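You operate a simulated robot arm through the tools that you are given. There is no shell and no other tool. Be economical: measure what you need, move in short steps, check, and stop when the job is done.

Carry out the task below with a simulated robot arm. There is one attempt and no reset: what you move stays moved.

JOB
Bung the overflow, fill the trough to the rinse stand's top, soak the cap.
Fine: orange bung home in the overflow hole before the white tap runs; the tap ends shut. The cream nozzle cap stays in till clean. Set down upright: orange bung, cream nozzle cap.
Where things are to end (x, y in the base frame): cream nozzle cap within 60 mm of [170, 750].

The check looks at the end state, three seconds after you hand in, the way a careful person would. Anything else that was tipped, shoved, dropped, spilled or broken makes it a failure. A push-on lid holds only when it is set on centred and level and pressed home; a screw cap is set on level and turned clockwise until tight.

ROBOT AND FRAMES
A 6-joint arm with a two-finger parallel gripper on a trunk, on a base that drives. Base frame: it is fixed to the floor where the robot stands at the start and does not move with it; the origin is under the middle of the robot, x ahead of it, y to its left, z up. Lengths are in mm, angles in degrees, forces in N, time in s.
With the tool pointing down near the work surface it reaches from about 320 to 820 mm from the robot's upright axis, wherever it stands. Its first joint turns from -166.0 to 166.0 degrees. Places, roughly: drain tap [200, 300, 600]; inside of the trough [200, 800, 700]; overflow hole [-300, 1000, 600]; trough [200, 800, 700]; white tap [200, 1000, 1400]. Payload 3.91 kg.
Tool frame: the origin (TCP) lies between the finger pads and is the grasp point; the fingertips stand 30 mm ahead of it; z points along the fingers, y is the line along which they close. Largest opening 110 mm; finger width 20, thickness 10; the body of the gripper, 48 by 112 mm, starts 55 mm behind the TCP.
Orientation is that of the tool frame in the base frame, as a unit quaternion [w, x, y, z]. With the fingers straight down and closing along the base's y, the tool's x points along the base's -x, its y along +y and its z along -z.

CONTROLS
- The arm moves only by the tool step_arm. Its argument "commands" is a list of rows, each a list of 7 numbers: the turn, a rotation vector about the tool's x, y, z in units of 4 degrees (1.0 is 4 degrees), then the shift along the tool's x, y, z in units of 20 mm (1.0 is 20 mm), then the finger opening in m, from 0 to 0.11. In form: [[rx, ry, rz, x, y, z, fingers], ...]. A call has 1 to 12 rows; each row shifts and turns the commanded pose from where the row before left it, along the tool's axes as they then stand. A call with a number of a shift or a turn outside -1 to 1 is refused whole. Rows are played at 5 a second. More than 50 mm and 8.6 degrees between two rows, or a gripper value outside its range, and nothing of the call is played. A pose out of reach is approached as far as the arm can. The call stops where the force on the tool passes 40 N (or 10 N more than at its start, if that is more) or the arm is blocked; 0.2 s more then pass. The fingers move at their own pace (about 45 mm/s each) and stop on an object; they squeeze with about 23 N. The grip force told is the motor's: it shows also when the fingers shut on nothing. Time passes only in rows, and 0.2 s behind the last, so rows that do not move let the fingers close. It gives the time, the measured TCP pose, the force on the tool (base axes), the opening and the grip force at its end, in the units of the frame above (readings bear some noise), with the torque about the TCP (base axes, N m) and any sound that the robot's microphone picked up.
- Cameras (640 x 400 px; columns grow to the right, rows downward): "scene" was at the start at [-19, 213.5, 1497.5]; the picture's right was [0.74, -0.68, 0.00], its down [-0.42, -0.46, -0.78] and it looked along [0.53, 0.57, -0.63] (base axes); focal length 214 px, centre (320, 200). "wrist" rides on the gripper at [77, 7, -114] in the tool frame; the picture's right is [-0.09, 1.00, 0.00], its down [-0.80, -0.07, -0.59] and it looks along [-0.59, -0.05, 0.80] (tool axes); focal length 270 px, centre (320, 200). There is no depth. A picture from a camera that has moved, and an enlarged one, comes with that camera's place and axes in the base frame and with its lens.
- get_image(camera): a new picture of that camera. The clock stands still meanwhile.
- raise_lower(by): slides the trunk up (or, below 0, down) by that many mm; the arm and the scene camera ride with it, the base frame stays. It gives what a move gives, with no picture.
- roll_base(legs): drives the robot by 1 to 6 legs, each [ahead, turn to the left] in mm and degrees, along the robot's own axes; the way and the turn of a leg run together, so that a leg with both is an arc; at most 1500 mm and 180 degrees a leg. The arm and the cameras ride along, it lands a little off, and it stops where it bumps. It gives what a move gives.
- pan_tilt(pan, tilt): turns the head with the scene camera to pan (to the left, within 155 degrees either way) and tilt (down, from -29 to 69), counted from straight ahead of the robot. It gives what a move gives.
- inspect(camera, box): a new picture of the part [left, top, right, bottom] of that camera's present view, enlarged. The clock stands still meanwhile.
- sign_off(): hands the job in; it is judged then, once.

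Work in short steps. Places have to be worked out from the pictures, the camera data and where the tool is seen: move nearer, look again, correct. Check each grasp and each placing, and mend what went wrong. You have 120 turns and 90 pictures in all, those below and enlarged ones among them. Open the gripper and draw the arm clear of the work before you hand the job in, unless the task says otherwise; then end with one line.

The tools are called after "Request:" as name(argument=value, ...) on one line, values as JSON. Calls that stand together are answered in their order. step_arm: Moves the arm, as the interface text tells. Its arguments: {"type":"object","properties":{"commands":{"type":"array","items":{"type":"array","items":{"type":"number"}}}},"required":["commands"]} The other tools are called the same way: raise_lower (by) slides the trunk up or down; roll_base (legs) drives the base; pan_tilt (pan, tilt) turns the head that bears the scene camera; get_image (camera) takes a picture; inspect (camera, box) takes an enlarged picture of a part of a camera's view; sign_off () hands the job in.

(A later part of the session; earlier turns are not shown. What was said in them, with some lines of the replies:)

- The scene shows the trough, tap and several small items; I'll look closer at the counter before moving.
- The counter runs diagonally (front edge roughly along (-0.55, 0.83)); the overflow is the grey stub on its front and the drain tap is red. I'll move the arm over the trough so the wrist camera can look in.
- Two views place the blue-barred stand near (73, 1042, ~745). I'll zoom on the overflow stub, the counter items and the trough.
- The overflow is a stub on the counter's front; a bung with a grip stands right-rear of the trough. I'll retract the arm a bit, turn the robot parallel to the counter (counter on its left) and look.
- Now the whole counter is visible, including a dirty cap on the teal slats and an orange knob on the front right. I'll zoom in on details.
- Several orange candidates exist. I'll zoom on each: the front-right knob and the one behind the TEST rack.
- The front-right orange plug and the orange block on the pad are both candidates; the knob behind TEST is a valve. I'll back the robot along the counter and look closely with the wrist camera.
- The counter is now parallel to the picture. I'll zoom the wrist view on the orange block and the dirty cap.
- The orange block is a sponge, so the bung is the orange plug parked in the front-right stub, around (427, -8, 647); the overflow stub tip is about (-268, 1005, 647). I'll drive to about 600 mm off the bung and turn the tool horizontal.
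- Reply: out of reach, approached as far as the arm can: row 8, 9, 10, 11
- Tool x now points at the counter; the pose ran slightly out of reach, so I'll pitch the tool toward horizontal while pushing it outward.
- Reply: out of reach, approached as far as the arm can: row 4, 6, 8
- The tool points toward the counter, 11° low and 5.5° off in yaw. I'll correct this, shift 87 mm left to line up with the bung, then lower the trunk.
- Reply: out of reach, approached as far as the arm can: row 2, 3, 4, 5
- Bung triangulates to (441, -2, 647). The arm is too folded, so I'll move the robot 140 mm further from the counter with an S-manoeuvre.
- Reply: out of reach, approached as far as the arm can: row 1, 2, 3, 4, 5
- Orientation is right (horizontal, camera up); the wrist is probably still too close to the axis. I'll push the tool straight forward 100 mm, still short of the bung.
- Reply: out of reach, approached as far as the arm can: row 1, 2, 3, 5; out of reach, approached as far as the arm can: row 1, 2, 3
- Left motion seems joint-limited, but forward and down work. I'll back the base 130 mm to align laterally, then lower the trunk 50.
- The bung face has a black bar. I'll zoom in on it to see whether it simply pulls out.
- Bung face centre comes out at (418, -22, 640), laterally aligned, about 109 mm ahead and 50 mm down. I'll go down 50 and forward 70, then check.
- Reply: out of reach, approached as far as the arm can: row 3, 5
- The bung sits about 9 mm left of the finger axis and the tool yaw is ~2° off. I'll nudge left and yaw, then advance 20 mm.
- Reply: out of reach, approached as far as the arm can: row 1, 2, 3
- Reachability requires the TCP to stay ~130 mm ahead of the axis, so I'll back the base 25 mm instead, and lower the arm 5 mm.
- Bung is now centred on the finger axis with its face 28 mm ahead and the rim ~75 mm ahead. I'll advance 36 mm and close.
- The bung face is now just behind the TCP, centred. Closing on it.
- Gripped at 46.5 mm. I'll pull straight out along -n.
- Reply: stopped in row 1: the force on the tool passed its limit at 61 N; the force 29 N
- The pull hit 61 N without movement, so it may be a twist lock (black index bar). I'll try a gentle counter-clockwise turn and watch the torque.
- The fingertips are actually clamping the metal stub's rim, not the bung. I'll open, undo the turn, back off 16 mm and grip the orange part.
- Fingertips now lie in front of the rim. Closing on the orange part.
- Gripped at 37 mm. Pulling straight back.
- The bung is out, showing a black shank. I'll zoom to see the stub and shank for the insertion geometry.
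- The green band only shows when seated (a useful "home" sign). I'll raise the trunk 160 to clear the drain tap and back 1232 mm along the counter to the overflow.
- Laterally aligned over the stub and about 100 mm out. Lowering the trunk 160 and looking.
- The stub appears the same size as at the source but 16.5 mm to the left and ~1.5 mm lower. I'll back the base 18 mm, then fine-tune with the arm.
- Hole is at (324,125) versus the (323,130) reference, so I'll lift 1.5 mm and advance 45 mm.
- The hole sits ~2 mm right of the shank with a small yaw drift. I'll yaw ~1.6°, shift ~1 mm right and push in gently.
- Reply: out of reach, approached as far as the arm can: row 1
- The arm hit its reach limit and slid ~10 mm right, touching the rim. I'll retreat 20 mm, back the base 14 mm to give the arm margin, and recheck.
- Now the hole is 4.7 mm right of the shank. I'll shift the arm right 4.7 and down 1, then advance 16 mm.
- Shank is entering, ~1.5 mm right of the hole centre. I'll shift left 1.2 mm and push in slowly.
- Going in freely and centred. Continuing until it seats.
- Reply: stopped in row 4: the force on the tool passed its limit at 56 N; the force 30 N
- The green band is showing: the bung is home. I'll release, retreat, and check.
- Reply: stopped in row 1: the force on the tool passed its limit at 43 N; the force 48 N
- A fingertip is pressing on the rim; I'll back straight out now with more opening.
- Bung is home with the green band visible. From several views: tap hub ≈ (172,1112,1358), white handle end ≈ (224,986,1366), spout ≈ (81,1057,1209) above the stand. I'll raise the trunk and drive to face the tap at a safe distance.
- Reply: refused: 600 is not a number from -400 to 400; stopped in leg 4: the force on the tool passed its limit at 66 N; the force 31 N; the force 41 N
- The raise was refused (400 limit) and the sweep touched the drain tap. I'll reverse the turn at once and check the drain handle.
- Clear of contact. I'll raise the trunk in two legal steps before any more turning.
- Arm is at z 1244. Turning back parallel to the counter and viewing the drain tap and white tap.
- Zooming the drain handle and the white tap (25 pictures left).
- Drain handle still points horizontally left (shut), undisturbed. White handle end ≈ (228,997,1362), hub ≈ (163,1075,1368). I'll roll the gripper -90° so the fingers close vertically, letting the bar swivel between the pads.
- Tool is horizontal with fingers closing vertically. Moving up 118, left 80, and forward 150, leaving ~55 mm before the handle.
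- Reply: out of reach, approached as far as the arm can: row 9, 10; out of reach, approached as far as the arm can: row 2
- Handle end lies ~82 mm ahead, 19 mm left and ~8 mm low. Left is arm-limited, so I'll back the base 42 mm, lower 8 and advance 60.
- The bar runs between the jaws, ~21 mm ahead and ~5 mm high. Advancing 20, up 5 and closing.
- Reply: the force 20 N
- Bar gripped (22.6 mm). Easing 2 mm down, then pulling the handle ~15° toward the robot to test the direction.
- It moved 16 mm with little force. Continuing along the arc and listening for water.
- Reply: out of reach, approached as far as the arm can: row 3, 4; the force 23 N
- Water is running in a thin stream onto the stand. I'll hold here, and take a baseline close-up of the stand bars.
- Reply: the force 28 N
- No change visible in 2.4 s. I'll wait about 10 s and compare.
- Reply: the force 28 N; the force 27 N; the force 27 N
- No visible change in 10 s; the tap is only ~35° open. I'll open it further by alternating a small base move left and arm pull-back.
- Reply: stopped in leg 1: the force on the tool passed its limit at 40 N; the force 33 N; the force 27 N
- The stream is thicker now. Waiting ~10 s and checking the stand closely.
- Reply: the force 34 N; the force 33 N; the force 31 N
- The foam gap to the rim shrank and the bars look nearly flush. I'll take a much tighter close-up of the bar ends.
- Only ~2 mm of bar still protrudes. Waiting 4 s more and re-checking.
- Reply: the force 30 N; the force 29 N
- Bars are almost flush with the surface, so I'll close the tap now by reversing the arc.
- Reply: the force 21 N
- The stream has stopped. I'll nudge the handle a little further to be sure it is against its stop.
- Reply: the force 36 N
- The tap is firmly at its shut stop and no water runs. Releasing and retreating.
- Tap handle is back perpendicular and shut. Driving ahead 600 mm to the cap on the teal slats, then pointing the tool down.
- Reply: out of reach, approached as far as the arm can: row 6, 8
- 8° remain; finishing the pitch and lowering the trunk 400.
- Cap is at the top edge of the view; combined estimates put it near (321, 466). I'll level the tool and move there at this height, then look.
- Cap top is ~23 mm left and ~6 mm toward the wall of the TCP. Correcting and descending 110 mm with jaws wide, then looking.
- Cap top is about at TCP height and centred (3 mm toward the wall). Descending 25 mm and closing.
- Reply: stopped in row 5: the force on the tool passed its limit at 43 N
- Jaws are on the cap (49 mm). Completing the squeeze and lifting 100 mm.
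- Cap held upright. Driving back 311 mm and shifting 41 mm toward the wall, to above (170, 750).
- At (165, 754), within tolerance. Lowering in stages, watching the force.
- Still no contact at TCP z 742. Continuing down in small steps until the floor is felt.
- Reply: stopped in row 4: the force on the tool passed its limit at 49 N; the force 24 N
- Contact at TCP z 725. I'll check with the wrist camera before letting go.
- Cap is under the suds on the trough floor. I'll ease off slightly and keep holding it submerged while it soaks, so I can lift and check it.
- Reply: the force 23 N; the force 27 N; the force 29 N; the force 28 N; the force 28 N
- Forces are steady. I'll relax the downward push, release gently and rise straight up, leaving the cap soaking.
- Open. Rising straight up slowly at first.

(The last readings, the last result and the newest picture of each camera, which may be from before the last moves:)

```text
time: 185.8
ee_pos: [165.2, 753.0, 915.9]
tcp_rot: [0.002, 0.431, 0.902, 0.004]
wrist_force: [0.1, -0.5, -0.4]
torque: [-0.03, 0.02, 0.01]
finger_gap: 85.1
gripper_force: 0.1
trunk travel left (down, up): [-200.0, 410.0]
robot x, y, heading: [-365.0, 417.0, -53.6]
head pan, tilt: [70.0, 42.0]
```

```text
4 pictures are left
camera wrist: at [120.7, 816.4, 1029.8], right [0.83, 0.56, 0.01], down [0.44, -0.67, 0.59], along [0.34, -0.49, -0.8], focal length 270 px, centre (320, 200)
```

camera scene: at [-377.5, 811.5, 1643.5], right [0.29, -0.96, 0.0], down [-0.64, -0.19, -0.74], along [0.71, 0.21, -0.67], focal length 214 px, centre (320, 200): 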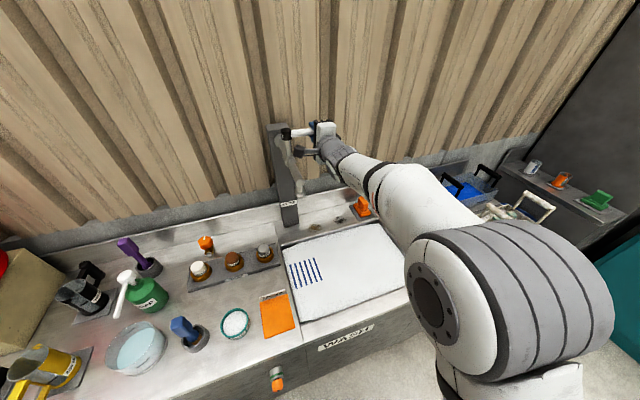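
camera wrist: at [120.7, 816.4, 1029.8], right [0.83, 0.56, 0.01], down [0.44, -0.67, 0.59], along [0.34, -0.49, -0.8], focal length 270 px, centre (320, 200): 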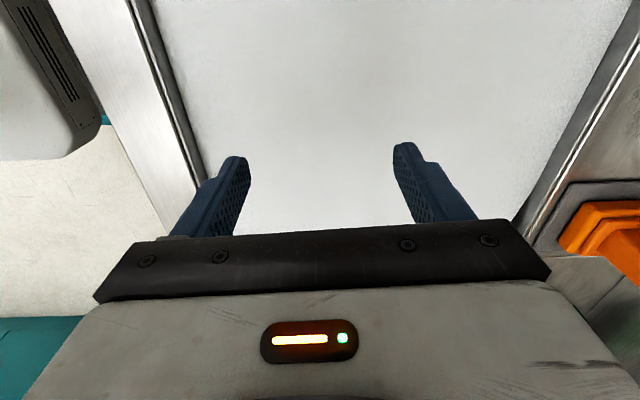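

The cap is fully under the suds. I'll move the arm clear along the counter and let time pass by cycling the trunk while it soaks.

Request:
raise_lower(by=100)

Request:
roll_base(legs=[[200, 0]])

Request:
raise_lower(by=300)

Request:
raise_lower(by=-300)

Request:
raise_lower(by=300)

Request:
raise_lower(by=-300)

Request:
raise_lower(by=300)

Request:
raise_lower(by=-300)

Request:
raise_lower(by=300)

Request:
raise_lower(by=-300)

Request:
raise_lower(by=300)

Request:
raise_lower(by=-300)

Request:
raise_lower(by=300)

Request:
raise_lower(by=-300)

Request:
raise_lower(by=300)

Request:
pan_tilt(pan=100, tilt=42)

Request:
get_image(camera="scene")

```text
time: 187.2
ee_pos: [165.4, 752.4, 1015.9]
tcp_rot: [0.001, 0.431, 0.902, 0.005]
wrist_force: [-0.4, 0.1, 0.6]
torque: [0.02, 0.0, 0.0]
finger_gap: 84.9
gripper_force: 0.0
trunk travel left (down, up): [-300.0, 310.0]
robot x, y, heading: [-361.5, 418.6, -53.5]
head pan, tilt: [70.0, 42.0]
```

```text
time: 188.8
ee_pos: [285.7, 587.2, 1014.8]
tcp_rot: [0.002, 0.432, 0.902, 0.004]
wrist_force: [0.0, 0.6, -1.0]
torque: [-0.01, -0.02, 0.0]
finger_gap: 84.7
gripper_force: 0.0
trunk travel left (down, up): [-300.0, 310.0]
robot x, y, heading: [-240.7, 256.5, -53.6]
head pan, tilt: [70.0, 42.0]
```

```text
time: 191.8
ee_pos: [284.8, 588.5, 1315.6]
tcp_rot: [0.001, 0.432, 0.902, 0.004]
wrist_force: [-0.6, -0.9, 0.0]
torque: [-0.02, 0.01, -0.04]
finger_gap: 84.9
gripper_force: 0.0
trunk travel left (down, up): [-600.0, 10.0]
robot x, y, heading: [-241.3, 252.7, -53.6]
head pan, tilt: [70.0, 42.0]
```

```text
time: 194.8
ee_pos: [284.5, 589.1, 1015.8]
tcp_rot: [0.002, 0.431, 0.902, 0.003]
wrist_force: [0.9, -0.7, -0.8]
torque: [-0.03, -0.02, 0.02]
finger_gap: 85.0
gripper_force: 0.0
trunk travel left (down, up): [-300.0, 310.0]
robot x, y, heading: [-242.7, 253.9, -53.6]
head pan, tilt: [70.0, 42.0]
```

```text
time: 197.8
ee_pos: [284.9, 588.3, 1314.8]
tcp_rot: [0.002, 0.432, 0.902, 0.004]
wrist_force: [-0.2, 0.2, 1.4]
torque: [0.01, -0.02, 0.0]
finger_gap: 85.0
gripper_force: 0.0
trunk travel left (down, up): [-600.0, 10.0]
robot x, y, heading: [-239.0, 255.5, -53.6]
head pan, tilt: [70.0, 42.0]
```

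```text
time: 200.8
ee_pos: [286.0, 589.2, 1014.3]
tcp_rot: [0.002, 0.431, 0.902, 0.004]
wrist_force: [-0.5, 0.3, -0.4]
torque: [0.0, -0.02, 0.0]
finger_gap: 85.3
gripper_force: 0.0
trunk travel left (down, up): [-300.0, 310.0]
robot x, y, heading: [-245.2, 251.6, -53.7]
head pan, tilt: [70.0, 42.0]
```

```text
time: 203.8
ee_pos: [285.7, 587.9, 1314.3]
tcp_rot: [0.002, 0.431, 0.902, 0.004]
wrist_force: [-0.7, 0.3, -0.1]
torque: [-0.01, 0.02, 0.01]
finger_gap: 85.0
gripper_force: 0.1
trunk travel left (down, up): [-600.0, 10.0]
robot x, y, heading: [-244.5, 250.1, -53.6]
head pan, tilt: [70.0, 42.0]
```

```text
time: 206.8
ee_pos: [284.6, 588.6, 1016.4]
tcp_rot: [0.003, 0.431, 0.902, 0.003]
wrist_force: [-0.2, -0.2, -0.2]
torque: [0.0, 0.0, 0.04]
finger_gap: 85.0
gripper_force: 0.1
trunk travel left (down, up): [-300.0, 310.0]
robot x, y, heading: [-245.6, 249.6, -53.9]
head pan, tilt: [70.0, 42.0]
```

```text
time: 209.8
ee_pos: [286.2, 588.2, 1315.4]
tcp_rot: [0.003, 0.432, 0.902, 0.004]
wrist_force: [-0.2, 0.4, -0.2]
torque: [0.01, -0.01, 0.03]
finger_gap: 84.9
gripper_force: 0.0
trunk travel left (down, up): [-600.0, 10.0]
robot x, y, heading: [-241.9, 259.0, -53.9]
head pan, tilt: [70.0, 42.0]
```

```text
time: 212.8
ee_pos: [285.7, 588.1, 1015.4]
tcp_rot: [0.003, 0.432, 0.902, 0.003]
wrist_force: [-0.4, -0.6, 0.1]
torque: [0.0, 0.02, -0.02]
finger_gap: 84.8
gripper_force: 0.0
trunk travel left (down, up): [-300.0, 310.0]
robot x, y, heading: [-243.0, 255.8, -53.3]
head pan, tilt: [70.0, 42.0]
```

```text
time: 215.8
ee_pos: [284.7, 589.0, 1315.6]
tcp_rot: [0.001, 0.432, 0.902, 0.004]
wrist_force: [-1.0, 0.2, -0.2]
torque: [0.0, 0.0, -0.04]
finger_gap: 84.8
gripper_force: 0.1
trunk travel left (down, up): [-600.0, 10.0]
robot x, y, heading: [-244.7, 257.9, -53.5]
head pan, tilt: [70.0, 42.0]
```

```text
time: 218.8
ee_pos: [285.9, 587.4, 1016.0]
tcp_rot: [0.002, 0.431, 0.902, 0.004]
wrist_force: [0.3, 0.4, 0.0]
torque: [0.03, 0.01, -0.03]
finger_gap: 85.2
gripper_force: 0.0
trunk travel left (down, up): [-300.0, 310.0]
robot x, y, heading: [-245.5, 254.0, -53.6]
head pan, tilt: [70.0, 42.0]
```

```text
time: 221.8
ee_pos: [285.7, 589.3, 1314.5]
tcp_rot: [0.003, 0.431, 0.902, 0.004]
wrist_force: [0.3, -0.3, 0.4]
torque: [-0.02, -0.04, 0.01]
finger_gap: 85.0
gripper_force: 0.1
trunk travel left (down, up): [-600.0, 10.0]
robot x, y, heading: [-240.5, 252.0, -53.8]
head pan, tilt: [70.0, 42.0]
```

```text
time: 224.8
ee_pos: [285.3, 588.4, 1015.4]
tcp_rot: [0.003, 0.431, 0.902, 0.003]
wrist_force: [0.2, 1.0, 0.7]
torque: [0.01, -0.01, -0.02]
finger_gap: 85.0
gripper_force: 0.2
trunk travel left (down, up): [-300.0, 310.0]
robot x, y, heading: [-243.9, 253.0, -53.7]
head pan, tilt: [70.0, 42.0]
```

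```text
time: 227.8
ee_pos: [285.8, 589.2, 1315.6]
tcp_rot: [0.002, 0.431, 0.902, 0.004]
wrist_force: [0.2, -0.1, 0.4]
torque: [-0.01, -0.01, 0.01]
finger_gap: 85.2
gripper_force: 0.1
trunk travel left (down, up): [-600.0, 10.0]
robot x, y, heading: [-242.4, 255.7, -53.8]
head pan, tilt: [70.0, 42.0]
```

```text
time: 228.7
ee_pos: [286.1, 588.3, 1316.6]
tcp_rot: [0.002, 0.431, 0.902, 0.003]
wrist_force: [0.5, -0.4, 0.5]
torque: [0.03, -0.02, 0.02]
finger_gap: 84.8
gripper_force: 0.0
trunk travel left (down, up): [-600.0, 10.0]
robot x, y, heading: [-246.3, 256.0, -53.7]
head pan, tilt: [100.0, 42.0]
```

```text
3 pictures are left
camera scene: at [-110.8, 465.8, 1642.7], right [0.72, -0.69, 0.0], down [-0.46, -0.48, -0.74], along [0.51, 0.54, -0.67], focal length 214 px, centre (320, 200)
```

scene: 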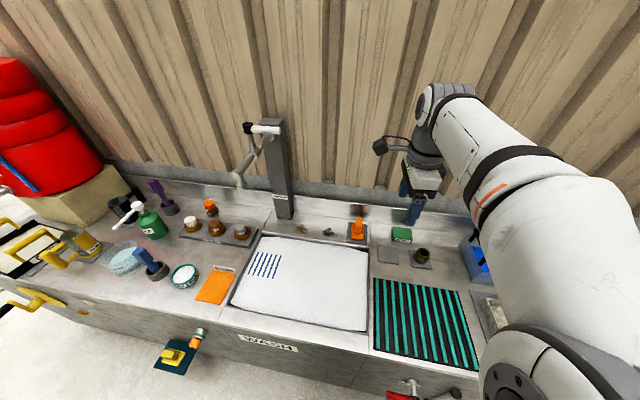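

Everything is in place: bung green, tap shut, cap submerged for ~60 s. One tight look at the stand bars to verify the level.

Request:
inspect(camera="scene", box=[232, 234, 296, 284])

```text
8.00 times, centred on (264, 259) of scene
camera zoom: at [-110.8, 465.8, 1642.7], right [0.72, -0.69, 0.0], down [-0.46, -0.48, -0.74], along [0.51, 0.54, -0.67], focal length 1716 px, centre (768, -272)
```

zoom: 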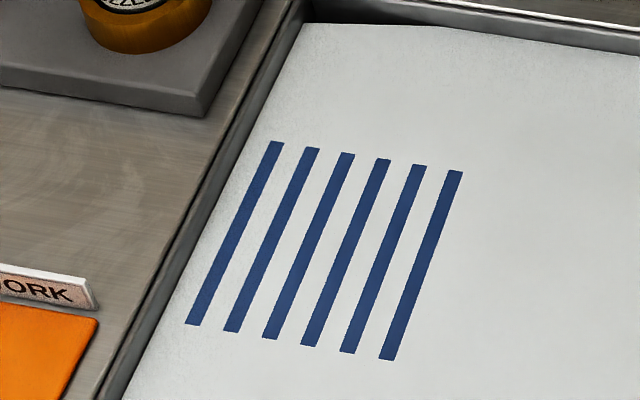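

The surface is level with the bar tops. I'll let the cap soak considerably longer to be safe, leaving it undisturbed.

Request:
raise_lower(by=-300)

Request:
raise_lower(by=300)

Request:
raise_lower(by=-300)

Request:
raise_lower(by=300)

Request:
raise_lower(by=-300)

Request:
raise_lower(by=300)

Request:
raise_lower(by=-300)

Request:
raise_lower(by=300)

Request:
raise_lower(by=-300)

Request:
raise_lower(by=300)

Request:
raise_lower(by=-300)

Request:
raise_lower(by=300)

Request:
raise_lower(by=-300)

Request:
raise_lower(by=300)

Request:
raise_lower(by=-300)

Request:
raise_lower(by=300)

Request:
raise_lower(by=-300)

Request:
raise_lower(by=300)

Request:
raise_lower(by=-300)

Request:
raise_lower(by=300)

Request:
raise_lower(by=-300)

Request:
raise_lower(by=300)

Request:
raise_lower(by=-300)

Request:
raise_lower(by=300)

Request:
raise_lower(by=-300)

Request:
raise_lower(by=300)

Request:
raise_lower(by=-300)

Request:
raise_lower(by=300)

Request:
inspect(camera="scene", box=[150, 220, 390, 370])

```text
time: 231.7
ee_pos: [285.3, 588.6, 1015.2]
tcp_rot: [0.002, 0.431, 0.902, 0.003]
wrist_force: [0.3, 0.3, -0.1]
torque: [0.0, -0.01, 0.01]
finger_gap: 85.1
gripper_force: 0.1
trunk travel left (down, up): [-300.0, 310.0]
robot x, y, heading: [-247.5, 253.9, -53.9]
head pan, tilt: [100.0, 42.0]
```

```text
time: 234.7
ee_pos: [285.6, 589.4, 1314.4]
tcp_rot: [0.002, 0.431, 0.902, 0.004]
wrist_force: [0.3, 0.6, 0.4]
torque: [0.0, 0.01, 0.01]
finger_gap: 85.3
gripper_force: 0.0
trunk travel left (down, up): [-600.0, 10.0]
robot x, y, heading: [-241.3, 254.4, -54.1]
head pan, tilt: [100.0, 42.0]
```

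```text
time: 237.7
ee_pos: [285.4, 588.5, 1016.3]
tcp_rot: [0.001, 0.432, 0.902, 0.004]
wrist_force: [-1.0, 0.4, 0.3]
torque: [0.0, 0.0, -0.02]
finger_gap: 85.1
gripper_force: 0.1
trunk travel left (down, up): [-300.0, 310.0]
robot x, y, heading: [-244.0, 253.4, -53.6]
head pan, tilt: [100.0, 42.0]
```

```text
time: 240.7
ee_pos: [286.2, 588.1, 1315.1]
tcp_rot: [0.002, 0.431, 0.902, 0.004]
wrist_force: [1.4, 0.1, 1.0]
torque: [0.0, 0.04, 0.0]
finger_gap: 85.0
gripper_force: 0.1
trunk travel left (down, up): [-600.0, 10.0]
robot x, y, heading: [-244.0, 254.1, -53.6]
head pan, tilt: [100.0, 42.0]
```

```text
time: 243.7
ee_pos: [285.3, 587.9, 1014.4]
tcp_rot: [0.002, 0.43, 0.903, 0.003]
wrist_force: [0.2, 0.2, 0.7]
torque: [0.03, 0.0, 0.04]
finger_gap: 84.8
gripper_force: 0.1
trunk travel left (down, up): [-300.0, 310.0]
robot x, y, heading: [-241.9, 255.9, -53.7]
head pan, tilt: [100.0, 42.0]
```

```text
time: 246.7
ee_pos: [285.5, 588.2, 1315.8]
tcp_rot: [0.003, 0.431, 0.902, 0.004]
wrist_force: [-0.5, 0.2, -0.4]
torque: [-0.03, 0.0, -0.03]
finger_gap: 84.8
gripper_force: 0.0
trunk travel left (down, up): [-600.0, 10.0]
robot x, y, heading: [-247.8, 253.6, -53.7]
head pan, tilt: [100.0, 42.0]
```

```text
time: 249.7
ee_pos: [284.6, 588.8, 1015.7]
tcp_rot: [0.003, 0.431, 0.902, 0.003]
wrist_force: [-0.7, -0.2, -0.1]
torque: [0.02, -0.01, 0.0]
finger_gap: 85.3
gripper_force: 0.1
trunk travel left (down, up): [-300.0, 310.0]
robot x, y, heading: [-244.7, 257.6, -53.8]
head pan, tilt: [100.0, 42.0]
```

```text
time: 252.7
ee_pos: [286.3, 587.4, 1315.9]
tcp_rot: [0.002, 0.431, 0.902, 0.004]
wrist_force: [-0.3, 0.1, -0.6]
torque: [-0.01, -0.02, 0.02]
finger_gap: 84.6
gripper_force: 0.1
trunk travel left (down, up): [-600.0, 10.0]
robot x, y, heading: [-242.8, 253.0, -53.6]
head pan, tilt: [100.0, 42.0]
```

```text
time: 255.7
ee_pos: [286.2, 588.8, 1015.1]
tcp_rot: [0.001, 0.431, 0.902, 0.003]
wrist_force: [-0.9, 0.8, -0.4]
torque: [0.01, 0.01, 0.0]
finger_gap: 84.9
gripper_force: 0.1
trunk travel left (down, up): [-300.0, 310.0]
robot x, y, heading: [-242.7, 253.8, -53.8]
head pan, tilt: [100.0, 42.0]
```

```text
time: 258.7
ee_pos: [286.4, 587.5, 1315.4]
tcp_rot: [0.003, 0.431, 0.903, 0.004]
wrist_force: [-0.6, -0.2, 0.0]
torque: [0.02, 0.01, 0.0]
finger_gap: 85.4
gripper_force: 0.0
trunk travel left (down, up): [-600.0, 10.0]
robot x, y, heading: [-243.7, 253.7, -54.1]
head pan, tilt: [100.0, 42.0]
```

```text
time: 261.7
ee_pos: [286.3, 587.1, 1015.6]
tcp_rot: [0.003, 0.431, 0.902, 0.004]
wrist_force: [0.1, 0.6, 0.0]
torque: [-0.02, 0.0, 0.01]
finger_gap: 85.1
gripper_force: 0.1
trunk travel left (down, up): [-300.0, 310.0]
robot x, y, heading: [-244.8, 254.7, -53.8]
head pan, tilt: [100.0, 42.0]
```

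```text
time: 264.7
ee_pos: [286.5, 588.8, 1315.2]
tcp_rot: [0.002, 0.432, 0.902, 0.004]
wrist_force: [-0.4, 0.3, 0.2]
torque: [-0.01, -0.01, -0.03]
finger_gap: 85.0
gripper_force: 0.1
trunk travel left (down, up): [-600.0, 10.0]
robot x, y, heading: [-246.2, 252.9, -53.9]
head pan, tilt: [100.0, 42.0]
```

```text
time: 267.7
ee_pos: [285.0, 588.8, 1014.9]
tcp_rot: [0.003, 0.431, 0.902, 0.004]
wrist_force: [-0.7, 1.1, 0.0]
torque: [-0.02, -0.01, 0.0]
finger_gap: 85.3
gripper_force: 0.1
trunk travel left (down, up): [-300.0, 310.0]
robot x, y, heading: [-241.2, 250.9, -53.8]
head pan, tilt: [100.0, 42.0]
```

```text
time: 270.7
ee_pos: [285.8, 588.3, 1314.9]
tcp_rot: [0.002, 0.431, 0.902, 0.005]
wrist_force: [-0.3, 0.7, 0.0]
torque: [-0.01, 0.0, -0.03]
finger_gap: 84.9
gripper_force: 0.0
trunk travel left (down, up): [-600.0, 10.0]
robot x, y, heading: [-243.9, 250.9, -53.7]
head pan, tilt: [100.0, 42.0]
```

```text
time: 273.7
ee_pos: [285.0, 587.8, 1016.4]
tcp_rot: [0.003, 0.431, 0.902, 0.003]
wrist_force: [0.6, -0.2, -0.4]
torque: [-0.04, 0.01, -0.04]
finger_gap: 85.0
gripper_force: 0.1
trunk travel left (down, up): [-300.0, 310.0]
robot x, y, heading: [-244.5, 254.2, -53.7]
head pan, tilt: [100.0, 42.0]
```

```text
time: 276.7
ee_pos: [285.6, 588.6, 1316.0]
tcp_rot: [0.002, 0.431, 0.902, 0.004]
wrist_force: [-0.2, -0.2, 0.2]
torque: [0.04, 0.03, 0.0]
finger_gap: 84.9
gripper_force: 0.1
trunk travel left (down, up): [-600.0, 10.0]
robot x, y, heading: [-241.1, 254.9, -53.8]
head pan, tilt: [100.0, 42.0]
```

```text
time: 279.7
ee_pos: [285.5, 588.8, 1015.5]
tcp_rot: [0.003, 0.431, 0.902, 0.003]
wrist_force: [-0.4, 0.1, -0.4]
torque: [0.0, 0.03, 0.0]
finger_gap: 85.1
gripper_force: 0.1
trunk travel left (down, up): [-300.0, 310.0]
robot x, y, heading: [-247.4, 252.2, -53.8]
head pan, tilt: [100.0, 42.0]
```

```text
time: 282.7
ee_pos: [286.2, 588.2, 1315.5]
tcp_rot: [0.002, 0.431, 0.902, 0.004]
wrist_force: [0.1, 0.4, -0.3]
torque: [0.0, 0.01, 0.01]
finger_gap: 85.3
gripper_force: 0.0
trunk travel left (down, up): [-600.0, 10.0]
robot x, y, heading: [-247.9, 253.5, -53.7]
head pan, tilt: [100.0, 42.0]
```

```text
time: 285.7
ee_pos: [286.2, 588.3, 1016.2]
tcp_rot: [0.003, 0.431, 0.902, 0.004]
wrist_force: [1.3, -0.3, 0.4]
torque: [-0.04, 0.02, 0.02]
finger_gap: 85.0
gripper_force: 0.0
trunk travel left (down, up): [-300.0, 310.0]
robot x, y, heading: [-243.8, 253.9, -54.0]
head pan, tilt: [100.0, 42.0]
```

```text
time: 288.7
ee_pos: [285.3, 588.8, 1314.6]
tcp_rot: [0.002, 0.432, 0.902, 0.003]
wrist_force: [0.3, -0.4, 0.1]
torque: [-0.01, 0.0, -0.01]
finger_gap: 85.0
gripper_force: 0.1
trunk travel left (down, up): [-600.0, 10.0]
robot x, y, heading: [-245.0, 250.6, -53.7]
head pan, tilt: [100.0, 42.0]
```

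```text
time: 291.7
ee_pos: [285.3, 588.1, 1015.3]
tcp_rot: [0.003, 0.432, 0.902, 0.003]
wrist_force: [0.2, 0.2, 0.4]
torque: [0.0, -0.03, 0.0]
finger_gap: 85.1
gripper_force: 0.0
trunk travel left (down, up): [-300.0, 310.0]
robot x, y, heading: [-243.2, 254.5, -53.6]
head pan, tilt: [100.0, 42.0]
```

```text
time: 294.7
ee_pos: [286.2, 588.6, 1316.2]
tcp_rot: [0.002, 0.432, 0.902, 0.004]
wrist_force: [0.3, -0.4, 0.5]
torque: [-0.01, 0.01, 0.01]
finger_gap: 85.1
gripper_force: 0.1
trunk travel left (down, up): [-600.0, 10.0]
robot x, y, heading: [-242.3, 254.0, -53.6]
head pan, tilt: [100.0, 42.0]
```

```text
time: 297.7
ee_pos: [286.0, 587.9, 1015.8]
tcp_rot: [0.003, 0.431, 0.902, 0.004]
wrist_force: [0.7, -0.4, -0.6]
torque: [0.02, 0.01, 0.02]
finger_gap: 84.7
gripper_force: 0.0
trunk travel left (down, up): [-300.0, 310.0]
robot x, y, heading: [-246.9, 258.5, -53.7]
head pan, tilt: [100.0, 42.0]
```

```text
time: 300.7
ee_pos: [284.6, 588.2, 1315.2]
tcp_rot: [0.002, 0.432, 0.902, 0.004]
wrist_force: [-0.5, -0.6, 0.6]
torque: [-0.01, 0.04, 0.04]
finger_gap: 85.1
gripper_force: 0.1
trunk travel left (down, up): [-600.0, 10.0]
robot x, y, heading: [-244.7, 255.0, -53.7]
head pan, tilt: [100.0, 42.0]
```

```text
time: 303.7
ee_pos: [285.0, 588.1, 1014.4]
tcp_rot: [0.003, 0.431, 0.902, 0.003]
wrist_force: [-0.2, 0.2, -0.2]
torque: [-0.02, 0.0, -0.01]
finger_gap: 85.1
gripper_force: 0.1
trunk travel left (down, up): [-300.0, 310.0]
robot x, y, heading: [-241.3, 251.0, -53.4]
head pan, tilt: [100.0, 42.0]
```

```text
time: 306.7
ee_pos: [285.2, 588.4, 1314.6]
tcp_rot: [0.003, 0.432, 0.902, 0.004]
wrist_force: [-0.3, -1.1, -0.1]
torque: [-0.02, 0.03, -0.01]
finger_gap: 85.0
gripper_force: 0.1
trunk travel left (down, up): [-600.0, 10.0]
robot x, y, heading: [-242.1, 252.6, -53.8]
head pan, tilt: [100.0, 42.0]
```

```text
time: 309.7
ee_pos: [286.7, 589.1, 1014.5]
tcp_rot: [0.003, 0.431, 0.902, 0.004]
wrist_force: [0.4, -0.1, 0.3]
torque: [0.01, -0.01, -0.01]
finger_gap: 85.0
gripper_force: 0.1
trunk travel left (down, up): [-300.0, 310.0]
robot x, y, heading: [-241.7, 252.4, -53.7]
head pan, tilt: [100.0, 42.0]
```

```text
time: 312.7
ee_pos: [285.6, 588.3, 1315.0]
tcp_rot: [0.002, 0.431, 0.902, 0.004]
wrist_force: [0.2, -0.7, 0.1]
torque: [0.04, -0.01, -0.02]
finger_gap: 85.1
gripper_force: 0.0
trunk travel left (down, up): [-600.0, 10.0]
robot x, y, heading: [-244.8, 252.8, -53.5]
head pan, tilt: [100.0, 42.0]
```

```text
2.67 times, centred on (270, 295) of scene
camera zoom: at [-110.8, 465.9, 1642.6], right [0.72, -0.69, 0.0], down [-0.46, -0.48, -0.74], along [0.51, 0.54, -0.67], focal length 572 px, centre (453, -53)
```

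zoom: 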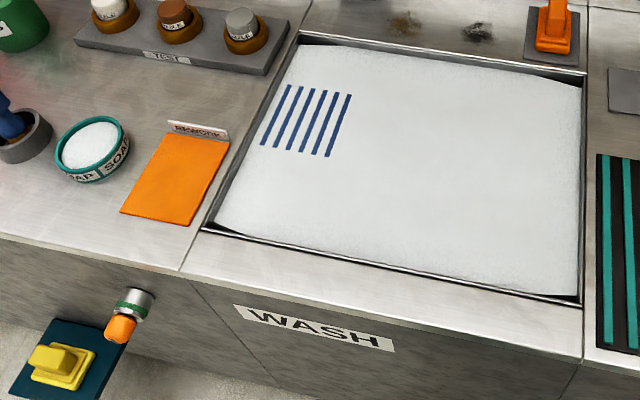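

The bung is home (green band), the tap is shut, the level is holding at the bar tops, and the cap has soaked about 145 s on the trough floor near (166, 755). The arm is clear and open, so I'm handing in.

Request:
sign_off()

```text
The job is handed in.
```

I handed the job in: the orange bung is home in the overflow, the trough is filled to the stand's top, the white tap is shut, and the cream cap was set down in the trough near (166, 755). The cap soaked about 145 s, but suds hide it, so I did not see that it is clean or still upright. While I was repositioning, the gripper bumped the drain tap; its handle still looks shut.
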